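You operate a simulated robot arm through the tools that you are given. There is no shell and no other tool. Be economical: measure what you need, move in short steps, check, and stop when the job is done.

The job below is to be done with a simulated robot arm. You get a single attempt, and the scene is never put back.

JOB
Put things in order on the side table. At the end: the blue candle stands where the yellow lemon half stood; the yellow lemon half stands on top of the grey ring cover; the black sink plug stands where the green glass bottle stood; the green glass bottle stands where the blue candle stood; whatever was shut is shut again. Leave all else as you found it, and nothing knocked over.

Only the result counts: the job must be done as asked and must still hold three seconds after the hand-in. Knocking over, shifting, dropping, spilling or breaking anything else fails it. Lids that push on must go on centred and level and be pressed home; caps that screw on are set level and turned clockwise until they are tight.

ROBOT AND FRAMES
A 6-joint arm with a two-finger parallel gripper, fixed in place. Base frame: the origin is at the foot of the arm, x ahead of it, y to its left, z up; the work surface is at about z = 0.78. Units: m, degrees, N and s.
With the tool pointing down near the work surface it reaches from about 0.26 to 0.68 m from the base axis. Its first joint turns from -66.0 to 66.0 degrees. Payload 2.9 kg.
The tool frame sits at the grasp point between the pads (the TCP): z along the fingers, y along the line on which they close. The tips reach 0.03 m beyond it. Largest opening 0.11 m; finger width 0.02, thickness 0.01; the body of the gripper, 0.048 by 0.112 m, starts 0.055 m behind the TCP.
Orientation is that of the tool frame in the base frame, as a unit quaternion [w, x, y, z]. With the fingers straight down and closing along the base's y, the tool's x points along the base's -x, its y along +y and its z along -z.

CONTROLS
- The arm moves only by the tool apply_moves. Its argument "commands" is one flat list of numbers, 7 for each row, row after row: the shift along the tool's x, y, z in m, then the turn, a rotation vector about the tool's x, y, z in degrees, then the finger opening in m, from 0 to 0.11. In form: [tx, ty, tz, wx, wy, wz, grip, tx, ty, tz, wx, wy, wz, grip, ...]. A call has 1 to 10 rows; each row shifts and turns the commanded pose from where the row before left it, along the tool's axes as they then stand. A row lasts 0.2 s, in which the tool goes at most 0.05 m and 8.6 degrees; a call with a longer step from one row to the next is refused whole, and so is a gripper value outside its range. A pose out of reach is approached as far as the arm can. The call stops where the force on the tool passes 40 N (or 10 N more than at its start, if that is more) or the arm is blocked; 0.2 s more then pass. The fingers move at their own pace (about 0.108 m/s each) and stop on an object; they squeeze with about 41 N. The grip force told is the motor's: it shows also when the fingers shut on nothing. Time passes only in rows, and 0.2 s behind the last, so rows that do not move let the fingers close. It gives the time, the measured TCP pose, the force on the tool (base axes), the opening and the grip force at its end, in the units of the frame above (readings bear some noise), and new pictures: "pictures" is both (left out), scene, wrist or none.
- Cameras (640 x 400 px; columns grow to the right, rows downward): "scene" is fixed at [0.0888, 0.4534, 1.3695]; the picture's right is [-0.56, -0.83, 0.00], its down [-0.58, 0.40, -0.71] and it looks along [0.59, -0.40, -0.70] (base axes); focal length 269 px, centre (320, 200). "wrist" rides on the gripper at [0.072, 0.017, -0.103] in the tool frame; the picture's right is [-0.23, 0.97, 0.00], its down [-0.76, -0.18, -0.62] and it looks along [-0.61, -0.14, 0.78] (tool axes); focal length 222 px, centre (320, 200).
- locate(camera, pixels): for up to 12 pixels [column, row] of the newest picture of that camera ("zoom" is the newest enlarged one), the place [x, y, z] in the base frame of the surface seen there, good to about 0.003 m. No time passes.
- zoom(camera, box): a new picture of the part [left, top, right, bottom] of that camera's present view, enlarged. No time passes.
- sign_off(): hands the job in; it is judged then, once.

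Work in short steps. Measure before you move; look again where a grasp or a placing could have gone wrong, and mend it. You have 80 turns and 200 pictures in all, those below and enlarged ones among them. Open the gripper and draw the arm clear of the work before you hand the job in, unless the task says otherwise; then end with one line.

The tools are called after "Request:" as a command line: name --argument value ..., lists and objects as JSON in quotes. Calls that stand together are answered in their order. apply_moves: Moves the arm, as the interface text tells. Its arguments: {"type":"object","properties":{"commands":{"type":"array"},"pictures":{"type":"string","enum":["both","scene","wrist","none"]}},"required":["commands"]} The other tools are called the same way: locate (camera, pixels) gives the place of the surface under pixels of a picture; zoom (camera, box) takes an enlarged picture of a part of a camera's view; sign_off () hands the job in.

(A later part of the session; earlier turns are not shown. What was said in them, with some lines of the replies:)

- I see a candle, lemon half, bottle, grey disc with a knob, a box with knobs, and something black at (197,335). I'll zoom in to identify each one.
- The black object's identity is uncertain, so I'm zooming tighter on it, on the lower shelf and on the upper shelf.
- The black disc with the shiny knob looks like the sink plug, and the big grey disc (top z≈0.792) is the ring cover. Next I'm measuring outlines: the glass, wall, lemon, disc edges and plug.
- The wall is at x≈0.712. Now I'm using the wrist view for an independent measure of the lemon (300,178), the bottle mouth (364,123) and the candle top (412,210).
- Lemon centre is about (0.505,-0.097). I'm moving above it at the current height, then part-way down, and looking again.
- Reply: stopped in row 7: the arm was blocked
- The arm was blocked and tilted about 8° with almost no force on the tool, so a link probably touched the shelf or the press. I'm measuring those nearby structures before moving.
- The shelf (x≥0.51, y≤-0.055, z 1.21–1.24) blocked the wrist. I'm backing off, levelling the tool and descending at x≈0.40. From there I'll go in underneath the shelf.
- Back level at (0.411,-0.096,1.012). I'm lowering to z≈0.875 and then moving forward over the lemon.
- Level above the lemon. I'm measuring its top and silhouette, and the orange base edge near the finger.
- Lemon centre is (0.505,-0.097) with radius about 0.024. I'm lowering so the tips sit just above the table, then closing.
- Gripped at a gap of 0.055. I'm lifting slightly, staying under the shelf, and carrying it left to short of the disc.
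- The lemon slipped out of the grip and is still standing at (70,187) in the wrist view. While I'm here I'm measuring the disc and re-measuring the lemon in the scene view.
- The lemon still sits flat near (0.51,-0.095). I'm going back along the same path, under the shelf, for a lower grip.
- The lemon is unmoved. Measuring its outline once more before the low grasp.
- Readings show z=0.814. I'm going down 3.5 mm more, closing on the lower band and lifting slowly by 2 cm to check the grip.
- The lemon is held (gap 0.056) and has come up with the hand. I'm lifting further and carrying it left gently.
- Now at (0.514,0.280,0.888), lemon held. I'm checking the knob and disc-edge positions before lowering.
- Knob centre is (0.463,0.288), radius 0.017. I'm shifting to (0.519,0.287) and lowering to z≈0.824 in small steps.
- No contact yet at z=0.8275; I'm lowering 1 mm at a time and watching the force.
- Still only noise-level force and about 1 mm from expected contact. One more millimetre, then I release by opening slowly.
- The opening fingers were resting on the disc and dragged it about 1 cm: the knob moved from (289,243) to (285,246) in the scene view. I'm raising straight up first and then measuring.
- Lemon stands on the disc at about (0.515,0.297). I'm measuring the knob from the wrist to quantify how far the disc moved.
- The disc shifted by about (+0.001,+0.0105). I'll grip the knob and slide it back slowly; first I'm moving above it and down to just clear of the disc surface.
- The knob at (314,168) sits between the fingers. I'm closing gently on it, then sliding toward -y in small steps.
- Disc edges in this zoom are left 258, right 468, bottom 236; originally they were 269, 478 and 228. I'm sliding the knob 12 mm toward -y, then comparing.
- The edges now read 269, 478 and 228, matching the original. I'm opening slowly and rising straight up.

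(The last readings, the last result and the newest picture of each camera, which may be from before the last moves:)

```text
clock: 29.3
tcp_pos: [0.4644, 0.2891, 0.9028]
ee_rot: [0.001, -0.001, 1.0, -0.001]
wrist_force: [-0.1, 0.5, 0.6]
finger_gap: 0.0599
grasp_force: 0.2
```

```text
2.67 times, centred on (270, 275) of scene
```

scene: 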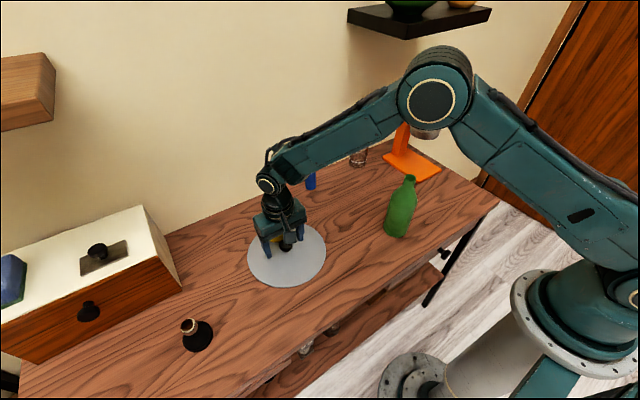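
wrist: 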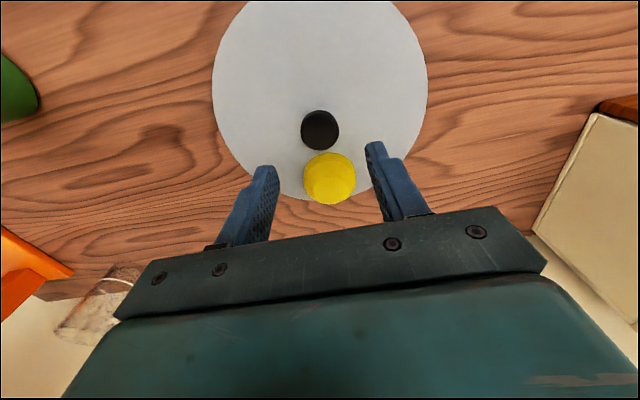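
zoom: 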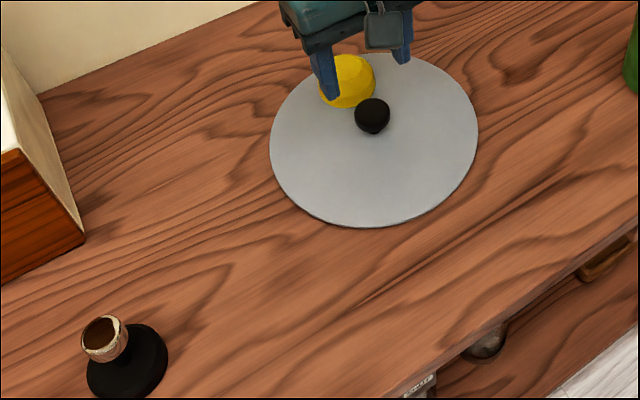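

The disc is back and the lemon stands on it. Next is the candle near (0.635,0.11): rising to z≈0.96 and moving over.

Request:
apply_moves --commands '[0, 0, -0.03, 0, 0, 0, 0.06, 0, 0, -0.027, 0, 0, 0, 0.06, -0.03, -0.0385, 0, 0, 0, 0, 0.06, -0.03, -0.0385, 0, 0, 0, 0, 0.06, -0.03, -0.0385, 0, 0, 0, 0, 0.06, -0.03, -0.0385, 0, 0, 0, 0, 0.06, 0, -0.023, 0, 0, 0, 0, 0.06, 0, 0, 0, 0, 0, 0, 0.06]'

```text
clock: 31.1
tcp_pos: [0.5878, 0.1123, 0.961]
ee_rot: [0.002, 0.0, 1.0, -0.001]
wrist_force: [-0.8, 0.4, 0.1]
finger_gap: 0.06
grasp_force: 0.1
```

scene: 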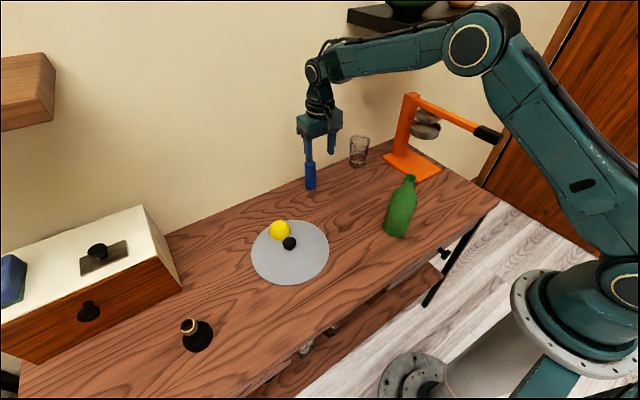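
wrist: 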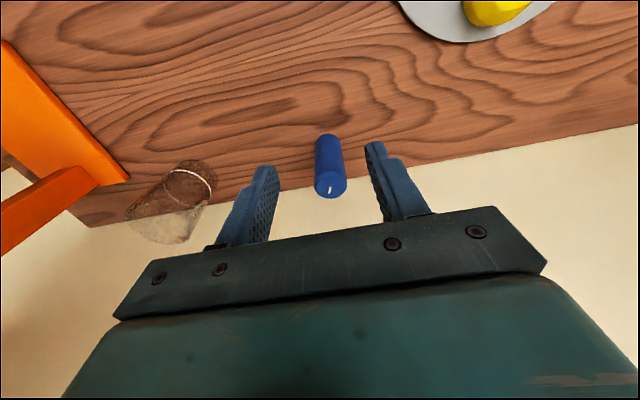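

The candle is straight ahead at (330,185). Measuring its top and base centre.

Request:
locate --camera "wrist" --pixels '[[316, 184], [346, 183], [331, 169], [330, 197], [316, 140], [340, 140], [328, 134], [335, 184]]'

Request:
zoom --camera "wrist" --box '[280, 110, 380, 210]'

Request:
locate --camera "scene" --pixels '[[310, 189], [305, 185], [315, 186]]'

```text
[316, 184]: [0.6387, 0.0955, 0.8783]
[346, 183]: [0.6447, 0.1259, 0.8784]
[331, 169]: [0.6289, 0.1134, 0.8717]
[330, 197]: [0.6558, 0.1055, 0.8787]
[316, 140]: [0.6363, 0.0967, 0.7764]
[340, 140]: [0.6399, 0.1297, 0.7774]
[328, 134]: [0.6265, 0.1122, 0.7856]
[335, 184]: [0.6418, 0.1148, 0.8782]
```

```text
4.00 times, centred on (330, 160) of wrist
```

zoom: 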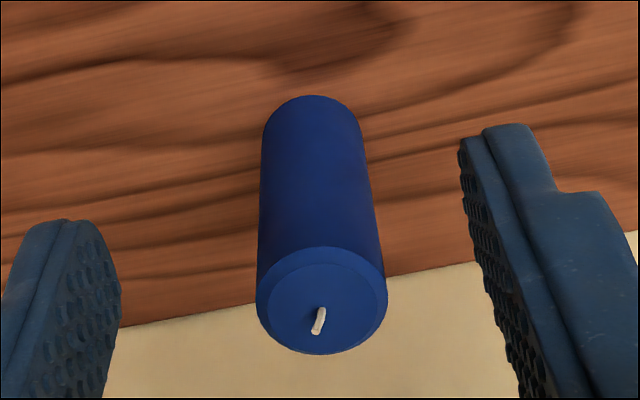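

```text
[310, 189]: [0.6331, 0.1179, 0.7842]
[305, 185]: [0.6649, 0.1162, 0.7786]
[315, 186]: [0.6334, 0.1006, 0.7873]
```

Candle centre is (0.642,0.111), radius ~0.0155. I'm moving over it and lowering to z≈0.847.

Request:
apply_moves --commands '[-0.027, 0, 0, 0, 0, 0, 0.06, -0.027, -0.001, 0, 0, 0, 0, 0.06, 0, 0, 0.03, 0, 0, 0, 0.06, 0, 0, 0.03, 0, 0, 0, 0.06, 0, 0, 0.03, 0, 0, 0, 0.06, 0, 0, 0.024, 0, 0, 0, 0.06, 0, 0, 0, 0, 0, 0, 0.06]'

```text
clock: 32.7
tcp_pos: [0.6407, 0.1119, 0.8453]
ee_rot: [0.002, -0.001, 1.0, 0.0]
wrist_force: [-0.6, -0.1, -0.5]
finger_gap: 0.0598
grasp_force: 0.1
```

scene: 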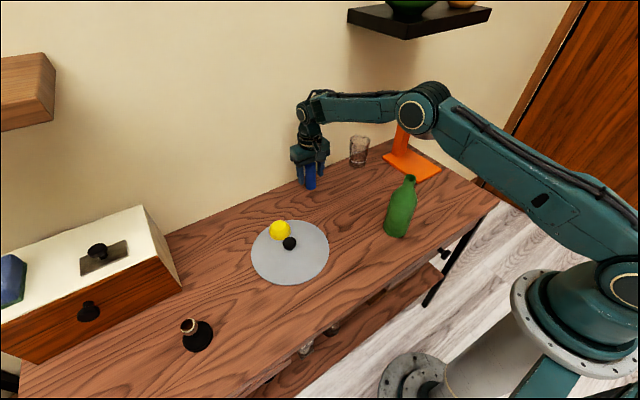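
wrist: 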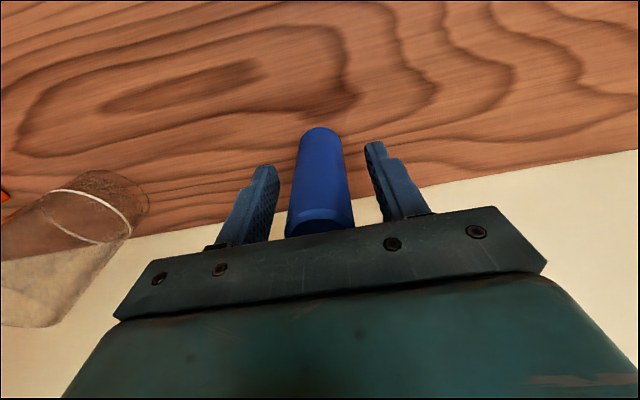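

The candle is between the fingers. I'm closing, lifting 4 cm, and retracting to x≈0.51.

Request:
apply_moves --commands '[0, 0, 0, 0, 0, 0, 0.04, 0, 0, 0, 0, 0, 0, 0.025, 0, 0, 0, 0, 0, 0, 0.02, 0, 0, 0, 0, 0, 0, 0.02, 0, 0, -0.01, 0, 0, 0, 0.02, 0, 0, -0.03, 0, 0, 0, 0.02, 0.035, 0, 0, 0, 0, 0, 0.02, 0.035, 0, 0, 0, 0, 0, 0.02, 0.035, 0, 0, 0, 0, 0, 0.02, 0.027, 0, 0, 0, 0, 0, 0.02]'

```text
clock: 34.9
tcp_pos: [0.5066, 0.1102, 0.8846]
ee_rot: [0.002, -0.002, 1.0, -0.001]
wrist_force: [0.0, -0.6, -0.8]
finger_gap: 0.0327
grasp_force: 40.6
```

scene: 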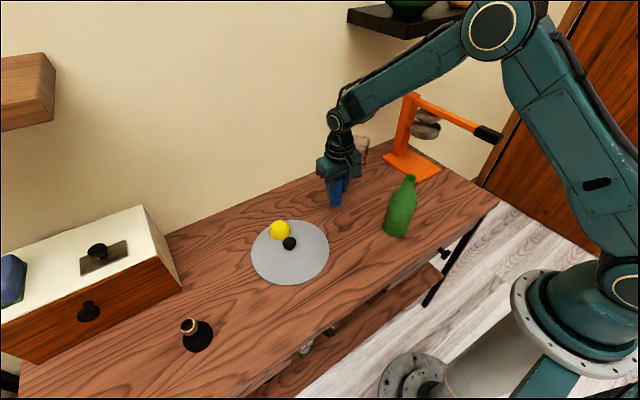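
wrist: 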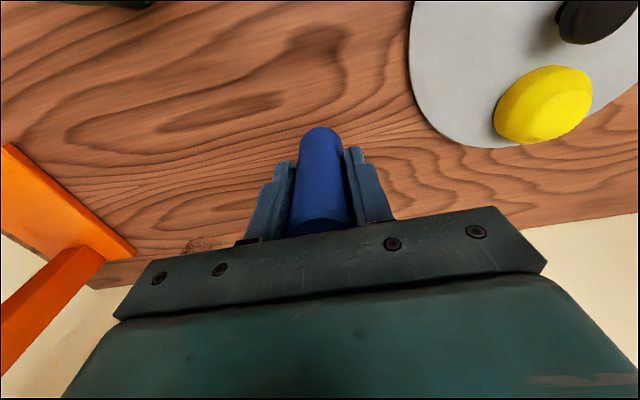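

Candle held. I'm carrying it along y to the lemon's former place at (0.508,-0.0965).

Request:
apply_moves --commands '[0, -0.035, 0, 0, 0, 0, 0.02, 0, -0.035, 0, 0, 0, 0, 0.02, 0, -0.035, 0, 0, 0, 0, 0.02, 0, -0.035, 0, 0, 0, 0, 0.02, 0, -0.035, 0, 0, 0, 0, 0.02, 0, -0.0315, 0, 0, 0, 0, 0.02, 0, 0, 0.02, 0, 0, 0, 0.02, 0, 0, 0.01, 0, 0, 0, 0.02, 0, 0, 0.006, 0, 0, 0, 0.02, 0, 0, 0, 0, 0, 0, 0.02]'

```text
clock: 37.1
tcp_pos: [0.5082, -0.094, 0.85]
ee_rot: [0.002, -0.001, 1.0, -0.002]
wrist_force: [0.5, -0.1, -0.5]
finger_gap: 0.0331
grasp_force: 41.1
```

scene: 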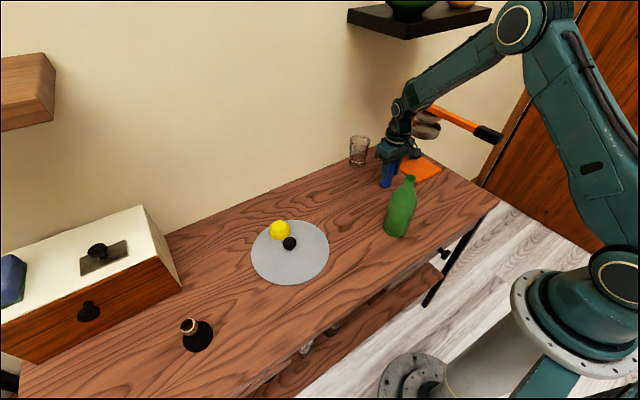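
wrist: 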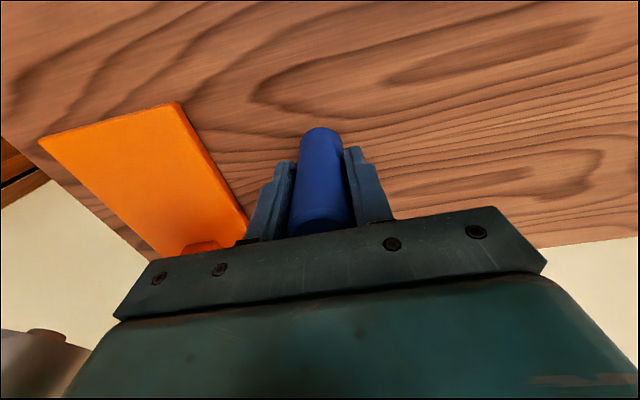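

At z≈0.849, about 3 mm above contact. I'm lowering 1 mm at a time while checking force.

Request:
apply_moves --commands '[0, -0.001, 0.001, 0, 0, 0, 0.02, 0, 0, 0.001, 0, 0, 0, 0.02, 0, 0, 0, 0, 0, 0, 0.02]' --pictures "none"

Request:
apply_moves --commands '[0, 0, 0.001, 0, 0, 0, 0.02, 0, 0, 0, 0, 0, 0, 0.02]' --pictures "none"

Request:
apply_moves --commands '[0, 0, 0.001, 0, 0, 0, 0.02, 0, 0, 0, 0, 0, 0, 0.02]' --pictures "none"

```text
clock: 37.9
tcp_pos: [0.5072, -0.0971, 0.8484]
ee_rot: [0.002, -0.001, 1.0, 0.0]
wrist_force: [-0.2, -0.9, -0.8]
finger_gap: 0.0329
grasp_force: 41.0
```

```text
clock: 38.5
tcp_pos: [0.5088, -0.0959, 0.8473]
ee_rot: [0.002, -0.001, 1.0, -0.001]
wrist_force: [0.3, -0.4, 0.2]
finger_gap: 0.0329
grasp_force: 40.6
```

```text
clock: 39.1
tcp_pos: [0.508, -0.0964, 0.8451]
ee_rot: [0.003, 0.0, 1.0, 0.0]
wrist_force: [-0.2, 0.0, 0.5]
finger_gap: 0.0328
grasp_force: 40.9
```

Now at the original grasp height with a slight change in force; one more half-millimetre to confirm contact.

Request:
apply_moves --commands '[0, 0, 0.0006, 0, 0, 0, 0.02, 0, 0, 0, 0, 0, 0, 0.02, 0, 0, 0, 0, 0, 0, 0.02]' --pictures "none"

```text
clock: 39.9
tcp_pos: [0.5082, -0.0965, 0.8457]
ee_rot: [0.002, 0.001, 1.0, -0.002]
wrist_force: [-2.3, -1.7, 8.6]
finger_gap: 0.0327
grasp_force: 40.9
```

Contact confirmed at 8.6 N. I'm opening and then withdrawing straight back along -x, with the fingers clear either side of the candle.

Request:
apply_moves --commands '[0, 0, -0.0005, 0, 0, 0, 0.035, 0, 0, 0, 0, 0, 0, 0.05, 0, 0, 0, 0, 0, 0, 0.06, 0, 0, -0.003, 0, 0, 0, 0.06, 0.01, 0, 0, 0, 0, 0, 0.06, 0.03, 0, 0, 0, 0, 0, 0.06, 0.04, 0, 0, 0, 0, 0, 0.06, 0.03, 0, 0, 0, 0, 0, 0.06, 0, 0, 0, 0, 0, 0, 0.06]'

```text
clock: 41.9
tcp_pos: [0.3954, -0.0988, 0.8491]
ee_rot: [0.002, -0.001, 1.0, -0.002]
wrist_force: [0.9, 0.5, -0.3]
finger_gap: 0.0597
grasp_force: 0.1
```

scene: 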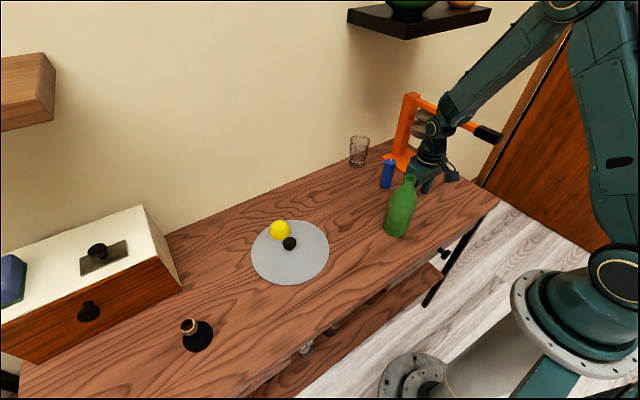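
wrist: 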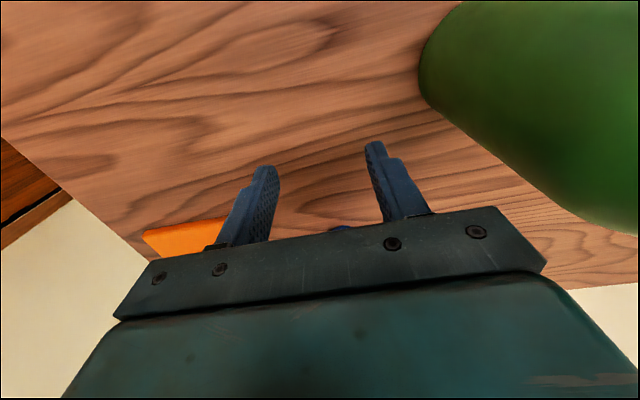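

The candle stands at (387,173). I'm going up to z≈1.06 and over toward the bottle.

Request:
apply_moves --commands '[0, 0, -0.042, 0, 0, 0, 0.06, 0, 0, -0.042, 0, 0, 0, 0.06, 0, 0, -0.042, 0, 0, 0, 0.06, 0, 0, -0.042, 0, 0, 0, 0.06, 0, 0, -0.042, 0, 0, 0, 0.06, 0.025, 0.035, 0, 0, 0, 0, 0.06, 0.025, 0.035, 0, 0, 0, 0, 0.06, 0.025, 0.035, 0, 0, 0, 0, 0.06, 0, 0, 0, 0, 0, 0, 0.06]'

```text
clock: 43.9
tcp_pos: [0.3258, 0.0073, 1.0602]
ee_rot: [0.002, 0.001, 1.0, -0.001]
wrist_force: [0.3, 0.3, -0.1]
finger_gap: 0.0601
grasp_force: 0.0
```

scene: 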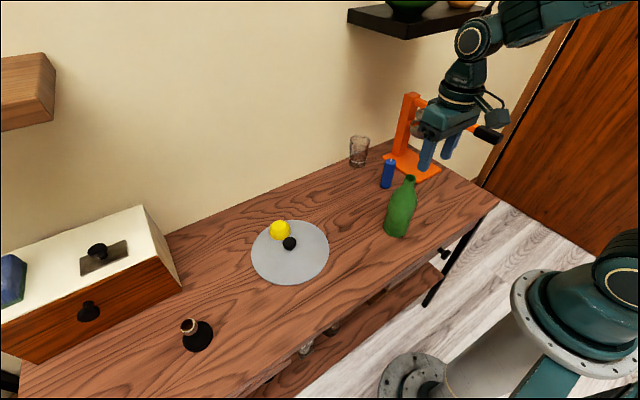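
wrist: 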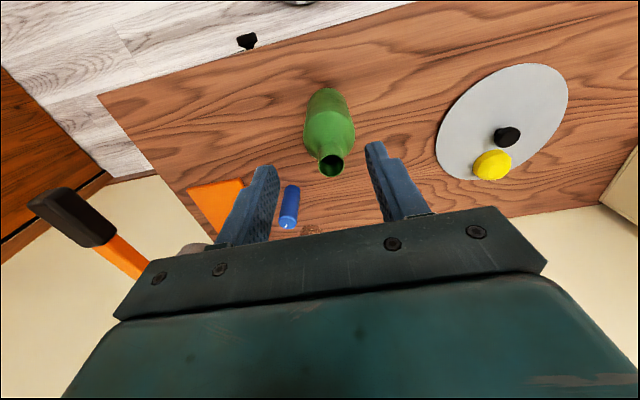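

The bottle mouth is at (331,164). I'm zooming and measuring the mouth rim and neck.

Request:
zoom --camera "wrist" --box '[280, 70, 380, 190]'

Request:
zoom --camera "scene" --box '[360, 160, 440, 250]'

Request:
locate --camera "wrist" --pixels '[[320, 163], [343, 161], [331, 153], [332, 177], [305, 130], [354, 128], [325, 90]]'

```text
3.33 times, centred on (330, 130) of wrist
```

zoom: 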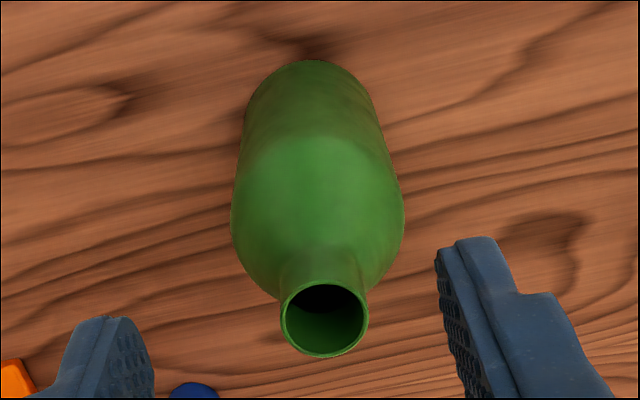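

```text
4.44 times, centred on (400, 205) of scene
```

zoom: 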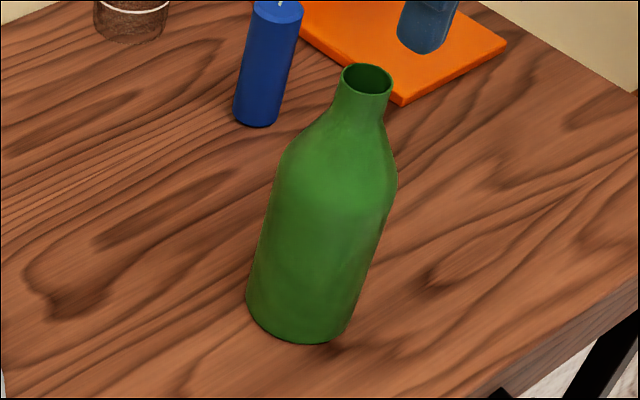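

```text
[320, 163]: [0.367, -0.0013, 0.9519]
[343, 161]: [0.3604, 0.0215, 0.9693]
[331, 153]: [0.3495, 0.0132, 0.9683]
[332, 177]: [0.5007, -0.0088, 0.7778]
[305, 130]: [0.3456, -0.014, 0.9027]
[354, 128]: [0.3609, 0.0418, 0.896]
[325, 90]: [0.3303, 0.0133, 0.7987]
```

Bottle axis is about (0.362,0.010), rim at z≈0.967. I'll grip the neck with TCP z≈0.969, descending over it with fingers open.

Request:
apply_moves --commands '[-0.036, 0.003, 0, 0, 0, 0, 0.06, 0, 0, 0.03, 0, 0, 0, 0.06, 0, 0, 0.03, 0, 0, 0, 0.06, 0, 0, 0.02, 0, 0, 0, 0.06, 0, 0, 0.011, 0, 0, 0, 0.06, 0, 0, 0, 0, 0, 0, 0.06]'

```text
clock: 45.3
tcp_pos: [0.3589, 0.0124, 0.9674]
ee_rot: [0.001, -0.001, 1.0, -0.001]
wrist_force: [-0.3, 0.4, 0.4]
finger_gap: 0.0601
grasp_force: 0.0
```

scene: 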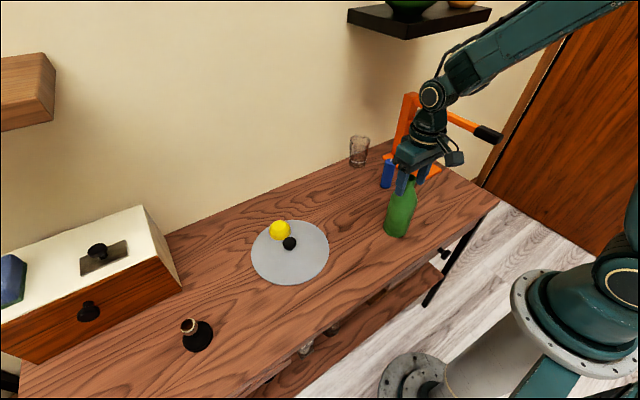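
wrist: 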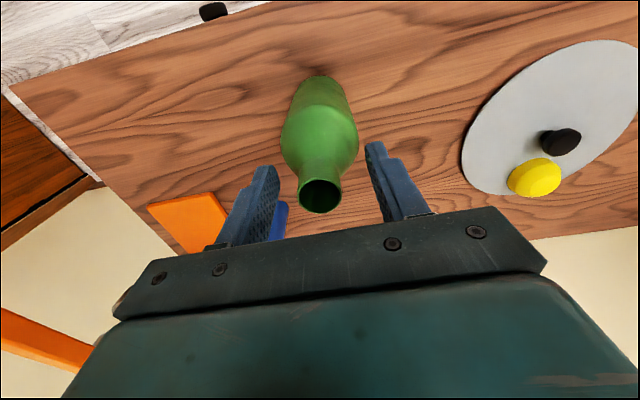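

The neck is between the fingers at (320,190). I'm closing slowly and then lifting 1 cm to test.

Request:
apply_moves --commands '[0, 0, 0, 0, 0, 0, 0.045, 0, 0, 0, 0, 0, 0, 0.036, 0, 0, 0, 0, 0, 0, 0.028, 0, 0, 0, 0, 0, 0, 0.02, 0, 0, 0, 0, 0, 0, 0.015, 0, 0, 0, 0, 0, 0, 0.015, 0, 0, -0.005, 0, 0, 0, 0.015, 0, 0, -0.005, 0, 0, 0, 0.015, 0, 0, 0, 0, 0, 0, 0.015]'

```text
clock: 47.3
tcp_pos: [0.3586, 0.0104, 0.977]
ee_rot: [0.001, 0.0, 1.0, -0.001]
wrist_force: [-0.5, -0.1, -2.3]
finger_gap: 0.026
grasp_force: 41.3
```

scene: 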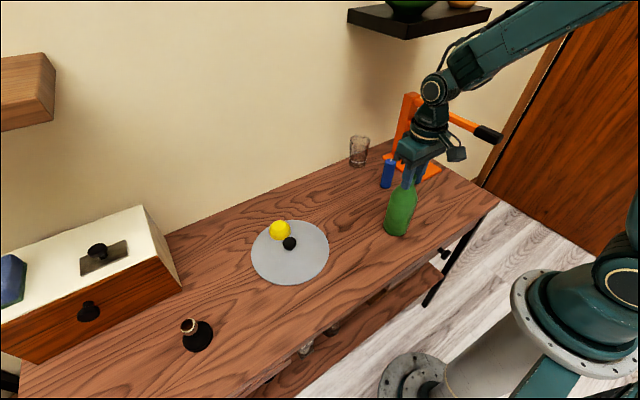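
wrist: 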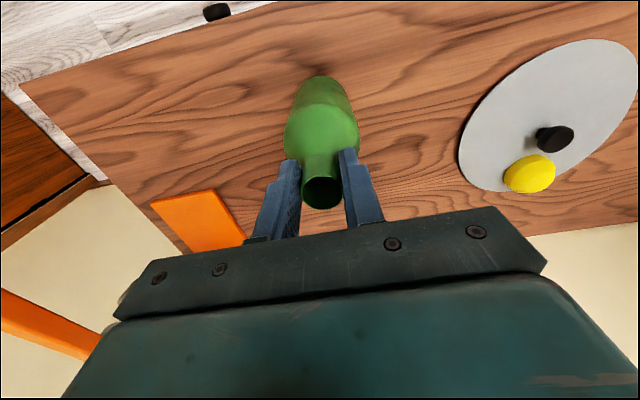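

Bottle held (about 2.3 N lifted). I'm measuring its offset in the hand and its base position while hanging.

Request:
locate --camera "wrist" --pixels '[[321, 178], [321, 181], [322, 209], [303, 192], [341, 192], [285, 140], [358, 135], [320, 80]]'

Request:
apply_moves --commands '[0, 0, -0.015, 0, 0, 0, 0.015, 0, 0, -0.015, 0, 0, 0, 0.015, -0.035, 0.0125, 0, 0, 0, 0, 0.015, -0.035, 0.0125, 0, 0, 0, 0, 0.015, -0.035, 0.0125, 0, 0, 0, 0, 0.015, -0.035, 0.0125, 0, 0, 0, 0, 0.015, -0.035, 0.0125, 0, 0, 0, 0, 0.015, -0.035, 0.0125, 0, 0, 0, 0, 0.015, 0, 0, 0, 0, 0, 0, 0.015]'

```text
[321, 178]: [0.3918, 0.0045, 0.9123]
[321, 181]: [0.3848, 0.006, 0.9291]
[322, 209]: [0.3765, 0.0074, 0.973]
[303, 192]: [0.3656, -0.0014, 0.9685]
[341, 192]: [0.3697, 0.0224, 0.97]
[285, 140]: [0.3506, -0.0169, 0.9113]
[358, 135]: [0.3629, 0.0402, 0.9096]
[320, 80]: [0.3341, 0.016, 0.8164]
```

```text
clock: 49.3
tcp_pos: [0.5704, 0.0851, 1.0088]
ee_rot: [0.001, -0.001, 1.0, -0.001]
wrist_force: [-0.3, 0.8, -3.3]
finger_gap: 0.0258
grasp_force: 41.0
```

scene: 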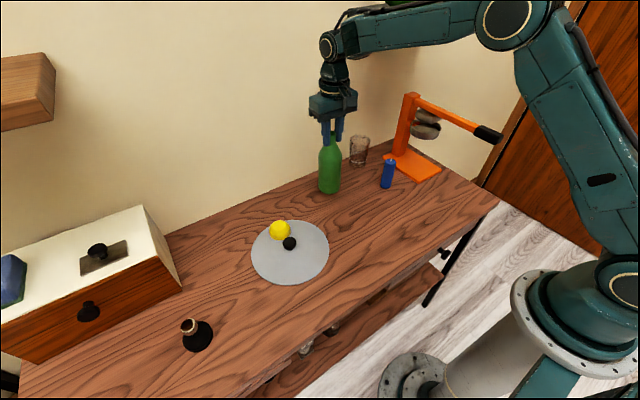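
wrist: 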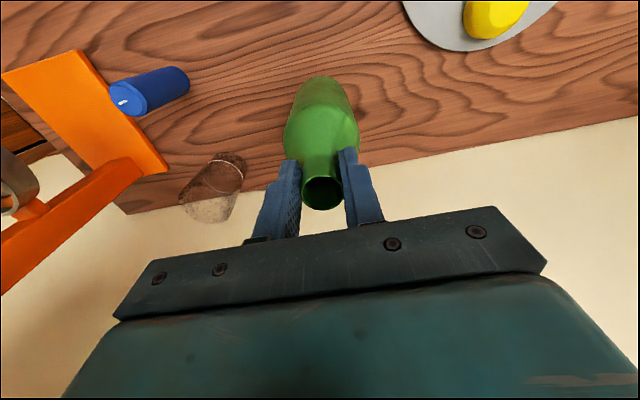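

Hanging upright. I'm moving the last stretch to TCP (0.6385,0.111) and lowering to about 5 mm above contact.

Request:
apply_moves --commands '[-0.034, 0.013, 0, 0, 0, 0, 0.015, -0.034, 0.013, 0, 0, 0, 0, 0.015, 0, 0, 0, 0, 0, 0, 0.015, 0, 0, 0.015, 0, 0, 0, 0.015, 0, 0, 0.012, 0, 0, 0, 0.015, 0, 0, 0.006, 0, 0, 0, 0.015, 0, 0, 0, 0, 0, 0, 0.015]'

Request:
zoom --camera "scene" --box '[260, 100, 400, 210]'

```text
clock: 50.9
tcp_pos: [0.6363, 0.1112, 0.9757]
ee_rot: [0.002, -0.001, 1.0, -0.001]
wrist_force: [-0.2, -0.1, -1.7]
finger_gap: 0.0259
grasp_force: 41.2
```

scene: 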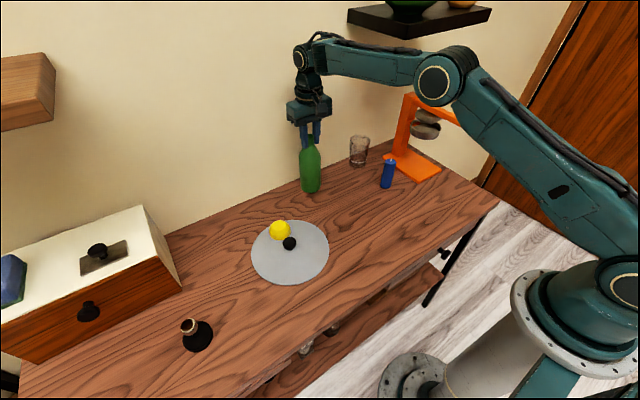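
wrist: 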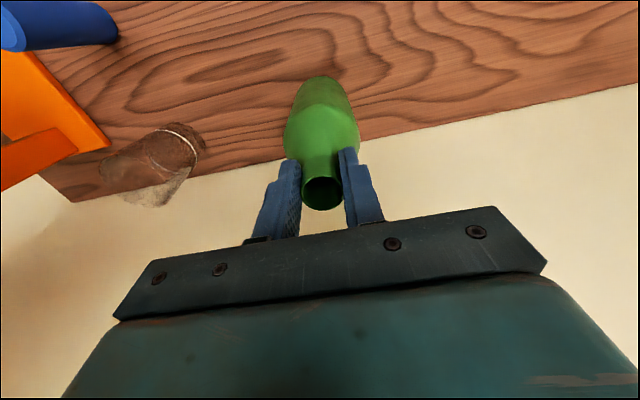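

```text
3.64 times, centred on (330, 155) of scene
```

zoom: 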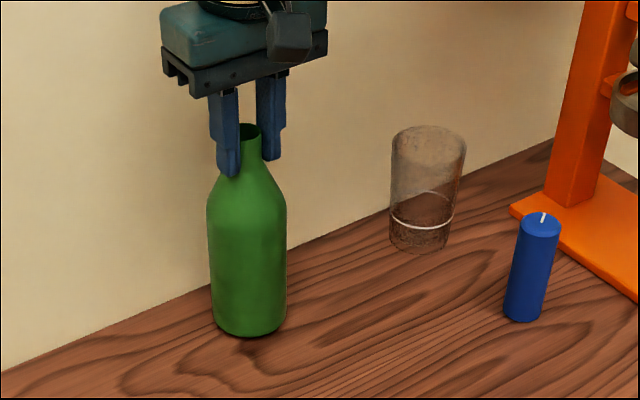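

About 7 mm to go. I'm lowering 3 mm, then 1.5 mm per call with force checks.

Request:
apply_moves --commands '[-0.001, 0, 0.003, 0, 0, 0, 0.015, 0, 0, 0, 0, 0, 0, 0.015]' --pictures "none"

Request:
apply_moves --commands '[0, 0, 0.0015, 0, 0, 0, 0.015, 0, 0, 0, 0, 0, 0, 0.015]' --pictures "none"

Request:
apply_moves --commands '[0, 0, 0.001, 0, 0, 0, 0.015, 0, 0, 0, 0, 0, 0, 0.015]' --pictures "none"

```text
clock: 51.5
tcp_pos: [0.638, 0.1129, 0.9718]
ee_rot: [0.002, -0.001, 1.0, -0.001]
wrist_force: [0.6, 0.1, -3.1]
finger_gap: 0.0259
grasp_force: 41.3
```

```text
clock: 52.1
tcp_pos: [0.6384, 0.1123, 0.9708]
ee_rot: [0.002, -0.001, 1.0, -0.001]
wrist_force: [-0.4, 0.0, -1.5]
finger_gap: 0.0259
grasp_force: 40.7
```

```text
clock: 52.7
tcp_pos: [0.6375, 0.1128, 0.9701]
ee_rot: [0.001, -0.001, 1.0, -0.001]
wrist_force: [-2.6, -1.4, 5.9]
finger_gap: 0.0256
grasp_force: 41.0
```

Contact at 5.9 N at z≈0.970. I'm opening slowly and withdrawing straight up.

Request:
apply_moves --commands '[0, 0, -0.0005, 0, 0, 0, 0.028, 0, 0, 0, 0, 0, 0, 0.04, 0, 0, 0, 0, 0, 0, 0.06, 0, 0, 0, 0, 0, 0, 0.06, 0, 0, -0.015, 0, 0, 0, 0.06, 0, 0, -0.025, 0, 0, 0, 0.06, 0, 0, -0.025, 0, 0, 0, 0.06, 0, 0, 0, 0, 0, 0, 0.06]'

Request:
zoom --camera "scene" --box '[260, 100, 400, 210]'

```text
clock: 54.5
tcp_pos: [0.6385, 0.1121, 1.0354]
ee_rot: [0.002, -0.001, 1.0, 0.0]
wrist_force: [0.2, 0.5, 0.0]
finger_gap: 0.06
grasp_force: 0.1
```

scene: 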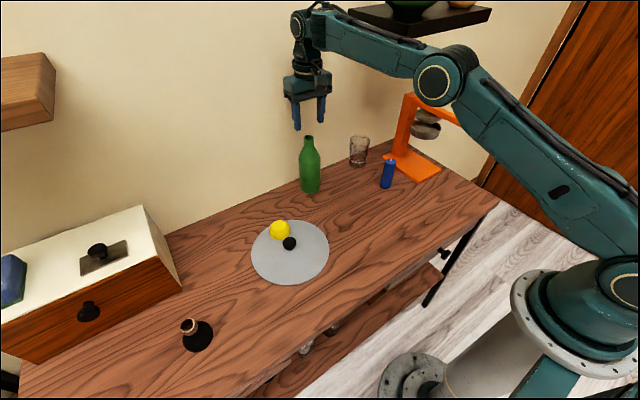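
wrist: 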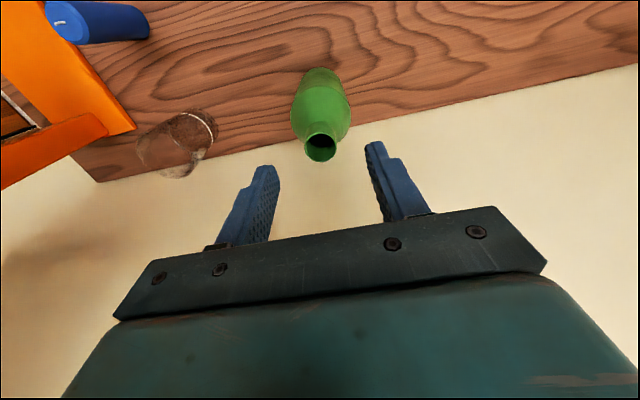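

```text
3.64 times, centred on (330, 155) of scene
```

zoom: 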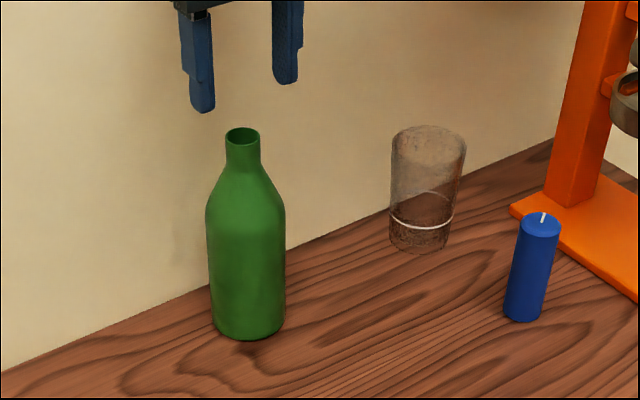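

Bottle stands upright where the candle was. Now I'm retracting and swinging left toward the plug.

Request:
apply_moves --commands '[0.04, 0.028, 0, 0, 0, 0, 0.06, 0.04, 0.028, 0, 0, 0, 0, 0.06, 0.04, 0.028, 0, 0, 0, 0, 0.06, 0.04, 0.028, 0, 0, 0, 0, 0.06, 0.04, 0.028, 0, 0, 0, 0, 0.06, 0, 0, 0, 0, 0, 0, 0.06]' --pictures "none"

Request:
apply_moves --commands '[0.0154, 0.041, 0, 0, 0, 0, 0.06, 0.0154, 0.041, 0, 0, 0, 0, 0.06, 0.0154, 0.041, 0, 0, 0, 0, 0.06, 0.0154, 0.041, 0, 0, 0, 0, 0.06, 0.0154, 0.041, 0, 0, 0, 0, 0.06, 0.0154, 0.041, 0, 0, 0, 0, 0.06, 0.0154, 0.041, 0, 0, 0, 0, 0.06, 0, 0, 0, 0, 0, 0, 0.06]'

```text
clock: 55.9
tcp_pos: [0.4358, 0.2555, 1.0356]
ee_rot: [0.002, 0.001, 1.0, -0.001]
wrist_force: [-0.5, 1.1, 0.5]
finger_gap: 0.0599
grasp_force: 0.1
```

```text
clock: 57.7
tcp_pos: [0.3269, 0.5396, 1.0335]
ee_rot: [0.001, 0.001, 1.0, -0.001]
wrist_force: [0.6, 0.6, -0.7]
finger_gap: 0.0601
grasp_force: 0.1
```

scene: 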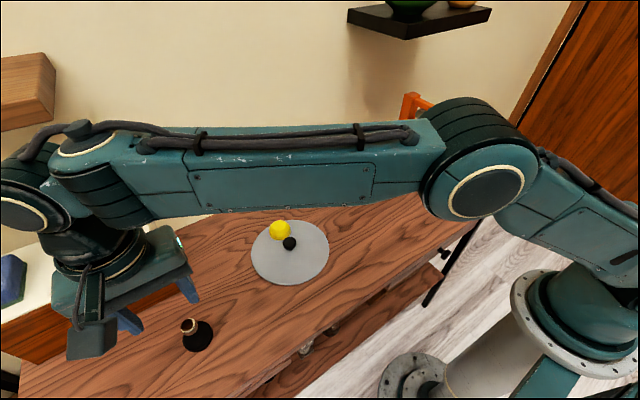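
wrist: 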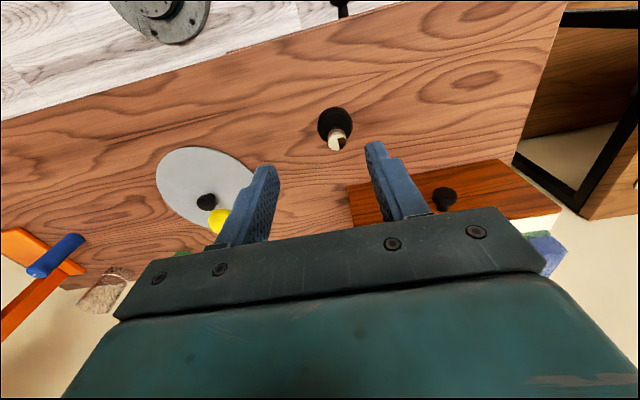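

The plug is at (336,130) in the wrist view. Zooming and measuring its disc and knob.

Request:
zoom --camera "wrist" --box '[296, 90, 376, 170]'

Request:
locate --camera "wrist" --pixels '[[318, 124], [352, 122], [335, 108], [337, 140], [330, 142], [346, 142], [338, 136], [337, 149], [350, 190], [440, 195], [430, 225]]'

```text
5.00 times, centred on (336, 130) of wrist
```

zoom: 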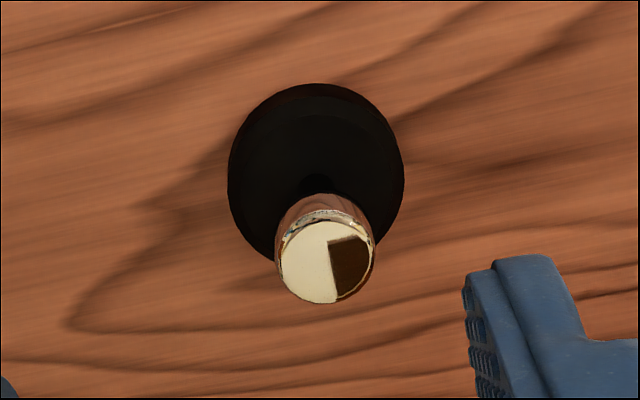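

```text
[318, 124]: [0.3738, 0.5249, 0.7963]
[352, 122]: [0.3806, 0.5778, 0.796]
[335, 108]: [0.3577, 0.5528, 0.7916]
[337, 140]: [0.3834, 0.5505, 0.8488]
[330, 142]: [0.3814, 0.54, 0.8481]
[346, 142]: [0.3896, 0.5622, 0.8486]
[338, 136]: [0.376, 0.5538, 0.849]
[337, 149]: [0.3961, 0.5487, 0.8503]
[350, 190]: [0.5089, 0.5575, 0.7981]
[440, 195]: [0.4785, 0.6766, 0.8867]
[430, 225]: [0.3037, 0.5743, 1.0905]
```

Plug centre is (0.385,0.5505), knob top 0.849. I'm lowering to z≈0.90 and then moving over it.

Request:
apply_moves --commands '[0, 0, 0.04, 0, 0, 0, 0.06, 0, 0, 0.04, 0, 0, 0, 0.06, 0, 0, 0.05, 0, 0, 0, 0.06, -0.02, 0.004, 0, 0, 0, 0, 0.06, -0.02, 0.004, 0, 0, 0, 0, 0.06, -0.018, 0.003, 0, 0, 0, 0, 0.06, 0, 0, 0, 0, 0, 0, 0.06]'

```text
clock: 59.3
tcp_pos: [0.3887, 0.5483, 0.9024]
ee_rot: [0.002, -0.001, 1.0, -0.001]
wrist_force: [-0.4, -0.1, 0.3]
finger_gap: 0.0598
grasp_force: 0.1
```

scene: 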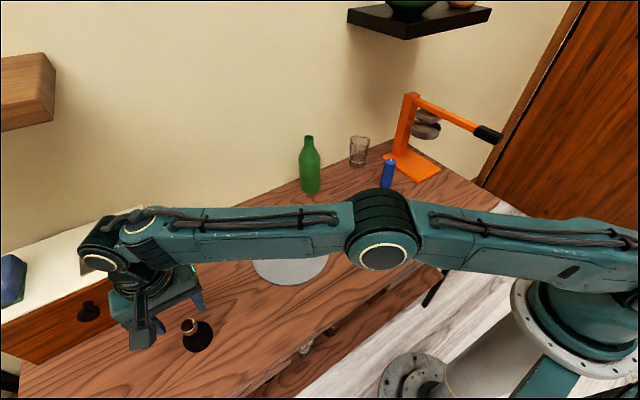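
wrist: 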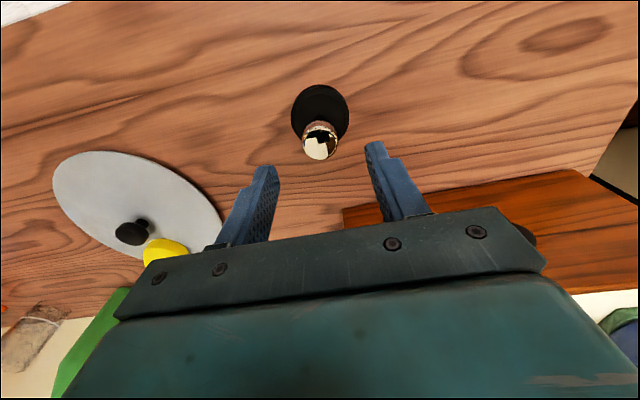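

Checking the knob's position again before descending.

Request:
locate --camera "wrist" --pixels '[[303, 145], [335, 145], [319, 133], [319, 157], [319, 145], [293, 112], [348, 108], [320, 86]]'

```text
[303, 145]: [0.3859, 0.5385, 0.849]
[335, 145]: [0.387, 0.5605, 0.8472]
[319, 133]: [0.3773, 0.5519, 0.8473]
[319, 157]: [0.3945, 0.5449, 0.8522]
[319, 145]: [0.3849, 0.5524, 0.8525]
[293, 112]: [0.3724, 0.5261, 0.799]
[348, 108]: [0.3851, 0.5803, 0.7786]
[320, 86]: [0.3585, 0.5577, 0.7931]
```

Knob centre (0.386,0.550). I'm descending to z≈0.840 and closing slowly.

Request:
apply_moves --commands '[0.002, 0.001, 0.03, 0, 0, 0, 0.06, 0, 0, 0.02, 0, 0, 0, 0.06, 0, 0, 0.012, 0, 0, 0, 0.06, 0, 0, 0, 0, 0, 0, 0.06, 0, 0, 0, 0, 0, 0, 0.045, 0, 0, 0, 0, 0, 0, 0.035, 0, 0, 0, 0, 0, 0, 0.025, 0, 0, 0, 0, 0, 0, 0.015, 0, 0, 0, 0, 0, 0, 0.01, 0, 0, 0, 0, 0, 0, 0.01]'

```text
clock: 61.5
tcp_pos: [0.3858, 0.5516, 0.8406]
ee_rot: [0.002, -0.001, 1.0, -0.001]
wrist_force: [0.0, -2.0, -0.5]
finger_gap: 0.0267
grasp_force: 40.8
```

scene: 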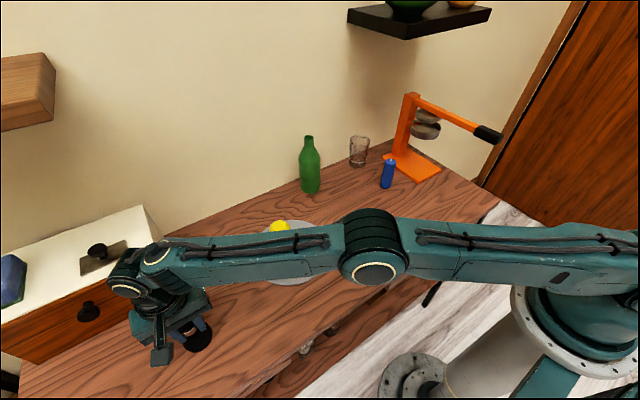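
wrist: 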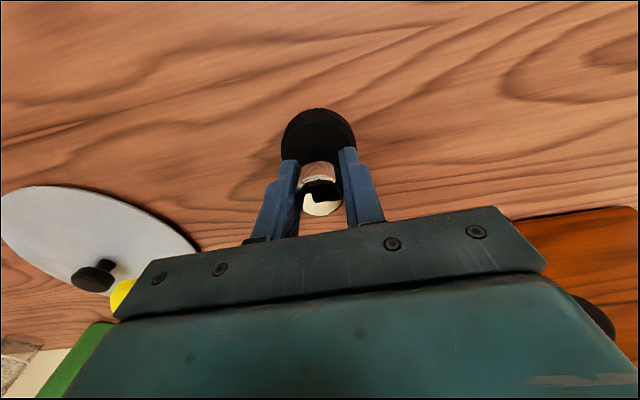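

Gripped at a gap of 0.027. I'm lifting 9 cm and carrying it right along y.

Request:
apply_moves --commands '[0, 0, -0.01, 0, 0, 0, 0.01, 0, 0, -0.03, 0, 0, 0, 0.01, 0, 0, -0.04, 0, 0, 0, 0.01, 0.003, -0.04, -0.01, 0, 0, 0, 0.01, 0.003, -0.04, 0, 0, 0, 0, 0.01, 0.003, -0.04, 0, 0, 0, 0, 0.01, 0.003, -0.04, 0, 0, 0, 0, 0.01, 0.003, -0.04, 0, 0, 0, 0, 0.01, 0.003, -0.04, 0, 0, 0, 0, 0.01]' --pictures "wrist"

Request:
apply_moves --commands '[0.001, -0.04, 0, 0, 0, 0, 0.01, 0.001, -0.04, 0, 0, 0, 0, 0.01, 0.001, -0.04, 0, 0, 0, 0, 0.01, 0.001, -0.04, 0, 0, 0, 0, 0.01, 0.001, -0.04, 0, 0, 0, 0, 0.01, 0.001, -0.04, 0, 0, 0, 0, 0.01, 0.001, -0.04, 0, 0, 0, 0, 0.01, 0, -0.021, 0, 0, 0, 0, 0.01, 0, 0, 0, 0, 0, 0, 0.01]'

```text
clock: 63.5
tcp_pos: [0.3694, 0.3125, 0.932]
ee_rot: [0.002, 0.0, 1.0, -0.001]
wrist_force: [0.2, -0.1, -1.6]
finger_gap: 0.0261
grasp_force: 40.7
```

wrist: 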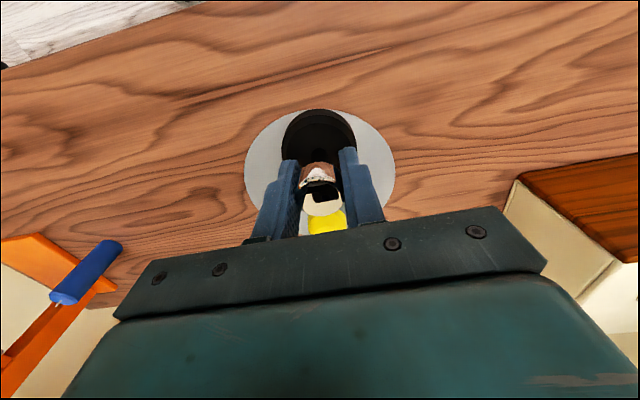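

```text
clock: 65.5
tcp_pos: [0.3612, 0.0106, 0.9348]
ee_rot: [0.002, -0.001, 1.0, -0.002]
wrist_force: [-0.5, 0.4, -1.1]
finger_gap: 0.0265
grasp_force: 40.8
```

scene: 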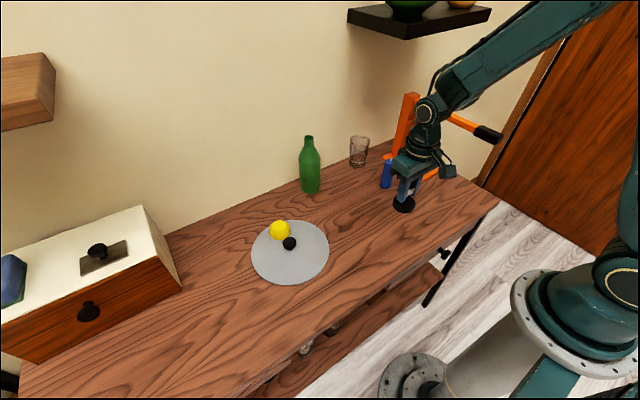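
wrist: 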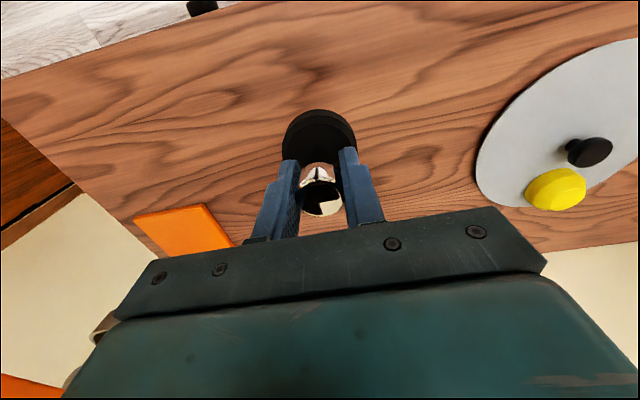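

Over the bottle's former place. I'm lowering most of the way, then in small steps.

Request:
apply_moves --commands '[0, 0, 0.03, 0, 0, 0, 0.01, 0, 0, 0.03, 0, 0, 0, 0.01, 0, 0, 0.018, 0, 0, 0, 0.01, 0, 0, 0.006, 0, 0, 0, 0.01, 0, 0, 0, 0, 0, 0, 0.01]' --pictures "none"

Request:
apply_moves --commands '[0, 0, 0.002, 0, 0, 0, 0.01, 0, 0, 0, 0, 0, 0, 0.01]' --pictures "none"

Request:
apply_moves --commands '[0, 0, 0.0015, 0, 0, 0, 0.01, 0, 0, 0, 0, 0, 0, 0.01]' --pictures "none"

```text
clock: 66.7
tcp_pos: [0.361, 0.0087, 0.8484]
ee_rot: [0.001, -0.001, 1.0, -0.001]
wrist_force: [-0.1, -0.7, -0.6]
finger_gap: 0.0266
grasp_force: 40.8
```

```text
clock: 67.3
tcp_pos: [0.3617, 0.009, 0.847]
ee_rot: [0.002, -0.001, 1.0, -0.001]
wrist_force: [0.5, -0.3, -0.6]
finger_gap: 0.0259
grasp_force: 41.3
```

```text
clock: 67.9
tcp_pos: [0.3603, 0.01, 0.8457]
ee_rot: [0.002, -0.001, 1.0, -0.001]
wrist_force: [-0.2, 0.0, 0.3]
finger_gap: 0.0263
grasp_force: 40.9
```

No contact yet at z=0.8457; contact is expected near 0.841, so I continue down.

Request:
apply_moves --commands '[0, 0, 0.002, 0, 0, 0, 0.01, 0, 0, 0, 0, 0, 0, 0.01]' --pictures "none"

Request:
apply_moves --commands '[0, 0, 0.001, 0, 0, 0, 0.01, 0, 0, 0, 0, 0, 0, 0.01]' --pictures "none"

Request:
apply_moves --commands '[0, 0, 0.001, 0, 0, 0, 0.01, 0, 0, 0, 0, 0, 0, 0.01]' --pictures "none"

```text
clock: 68.5
tcp_pos: [0.3612, 0.01, 0.8433]
ee_rot: [0.002, -0.001, 1.0, -0.002]
wrist_force: [0.1, 0.6, -0.8]
finger_gap: 0.0264
grasp_force: 41.0
```

```text
clock: 69.1
tcp_pos: [0.3615, 0.0105, 0.8419]
ee_rot: [0.001, -0.001, 1.0, -0.001]
wrist_force: [1.0, 0.2, -0.6]
finger_gap: 0.0259
grasp_force: 41.5
```

```text
clock: 69.7
tcp_pos: [0.3618, 0.0109, 0.8409]
ee_rot: [0.002, -0.001, 1.0, -0.001]
wrist_force: [-0.1, 0.0, -0.6]
finger_gap: 0.0263
grasp_force: 41.3
```

One more millimetre should make contact.

Request:
apply_moves --commands '[0, 0, 0.001, 0, 0, 0, 0.01, 0, 0, 0, 0, 0, 0, 0.01]' --pictures "none"

```text
clock: 70.3
tcp_pos: [0.3606, 0.0095, 0.8412]
ee_rot: [0.002, -0.001, 1.0, -0.001]
wrist_force: [-3.5, -1.7, 9.6]
finger_gap: 0.0265
grasp_force: 40.7
```

Contact at 9.6 N. I'm opening slowly, rising straight up and retreating.

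Request:
apply_moves --commands '[0, 0, -0.0006, 0, 0, 0, 0.028, 0, 0, 0, 0, 0, 0, 0.04, 0, 0, 0, 0, 0, 0, 0.06, 0, 0, 0, 0, 0, 0, 0.06, 0, 0, -0.01, 0, 0, 0, 0.06, 0, 0, -0.04, 0, 0, 0, 0.06, 0, 0, -0.05, 0, 0, 0, 0.06, 0, 0, -0.05, 0, 0, 0, 0.06, 0.03, 0, -0.04, 0, 0, 0, 0.06, 0, 0, 0, 0, 0, 0, 0.06]'

Request:
zoom --camera "scene" --box '[240, 120, 480, 270]'

Request:
locate --camera "scene" --pixels '[[388, 161], [310, 137], [289, 240]]'

```text
clock: 72.5
tcp_pos: [0.3289, 0.011, 1.0318]
ee_rot: [0.001, -0.001, 1.0, 0.0]
wrist_force: [0.3, 0.4, 0.4]
finger_gap: 0.0599
grasp_force: 0.0
```

scene: 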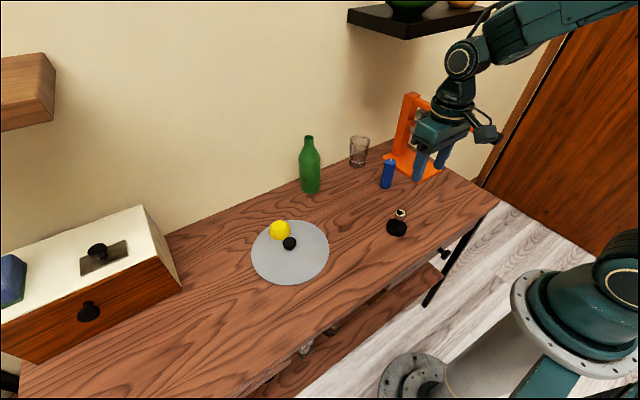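
wrist: 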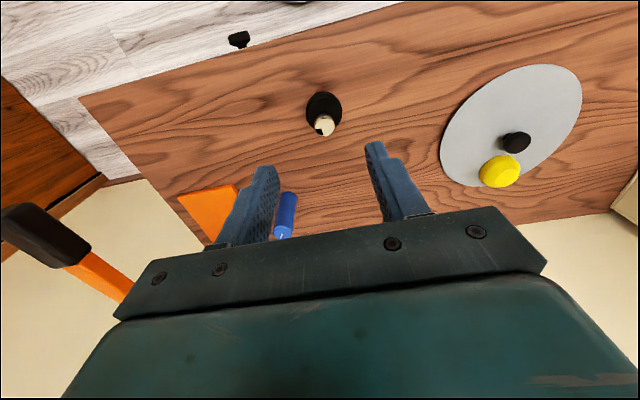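

```text
2.67 times, centred on (360, 195) of scene
```

zoom: 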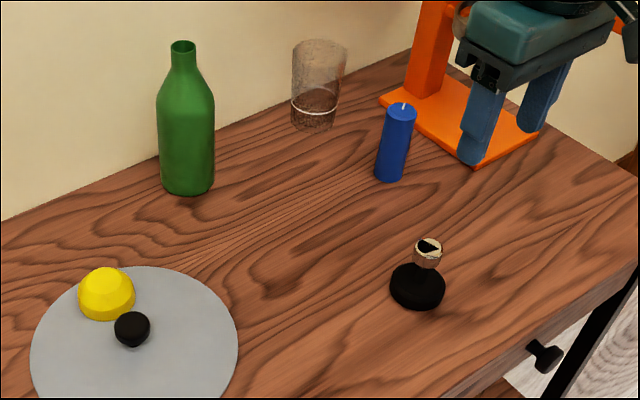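

```text
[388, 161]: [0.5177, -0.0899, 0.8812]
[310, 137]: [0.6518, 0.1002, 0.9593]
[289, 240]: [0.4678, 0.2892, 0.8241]
```

All four items stand upright at their targets and the disc is unmoved. Nothing was opened, and the arm is clear with the gripper open, so I'm handing in.

Request:
sign_off

```text
The job is handed in.
```

The candle, lemon half, sink plug and bottle are all at their asked places and standing upright. I took the black disc with the shiny knob to be the sink plug. The ring cover slid about 1 cm while I set the lemon on it, and I slid it back to its original position. An arm link also touched the upper shelf early on, but nothing there appeared to move. I opened nothing, so there was nothing to shut again.
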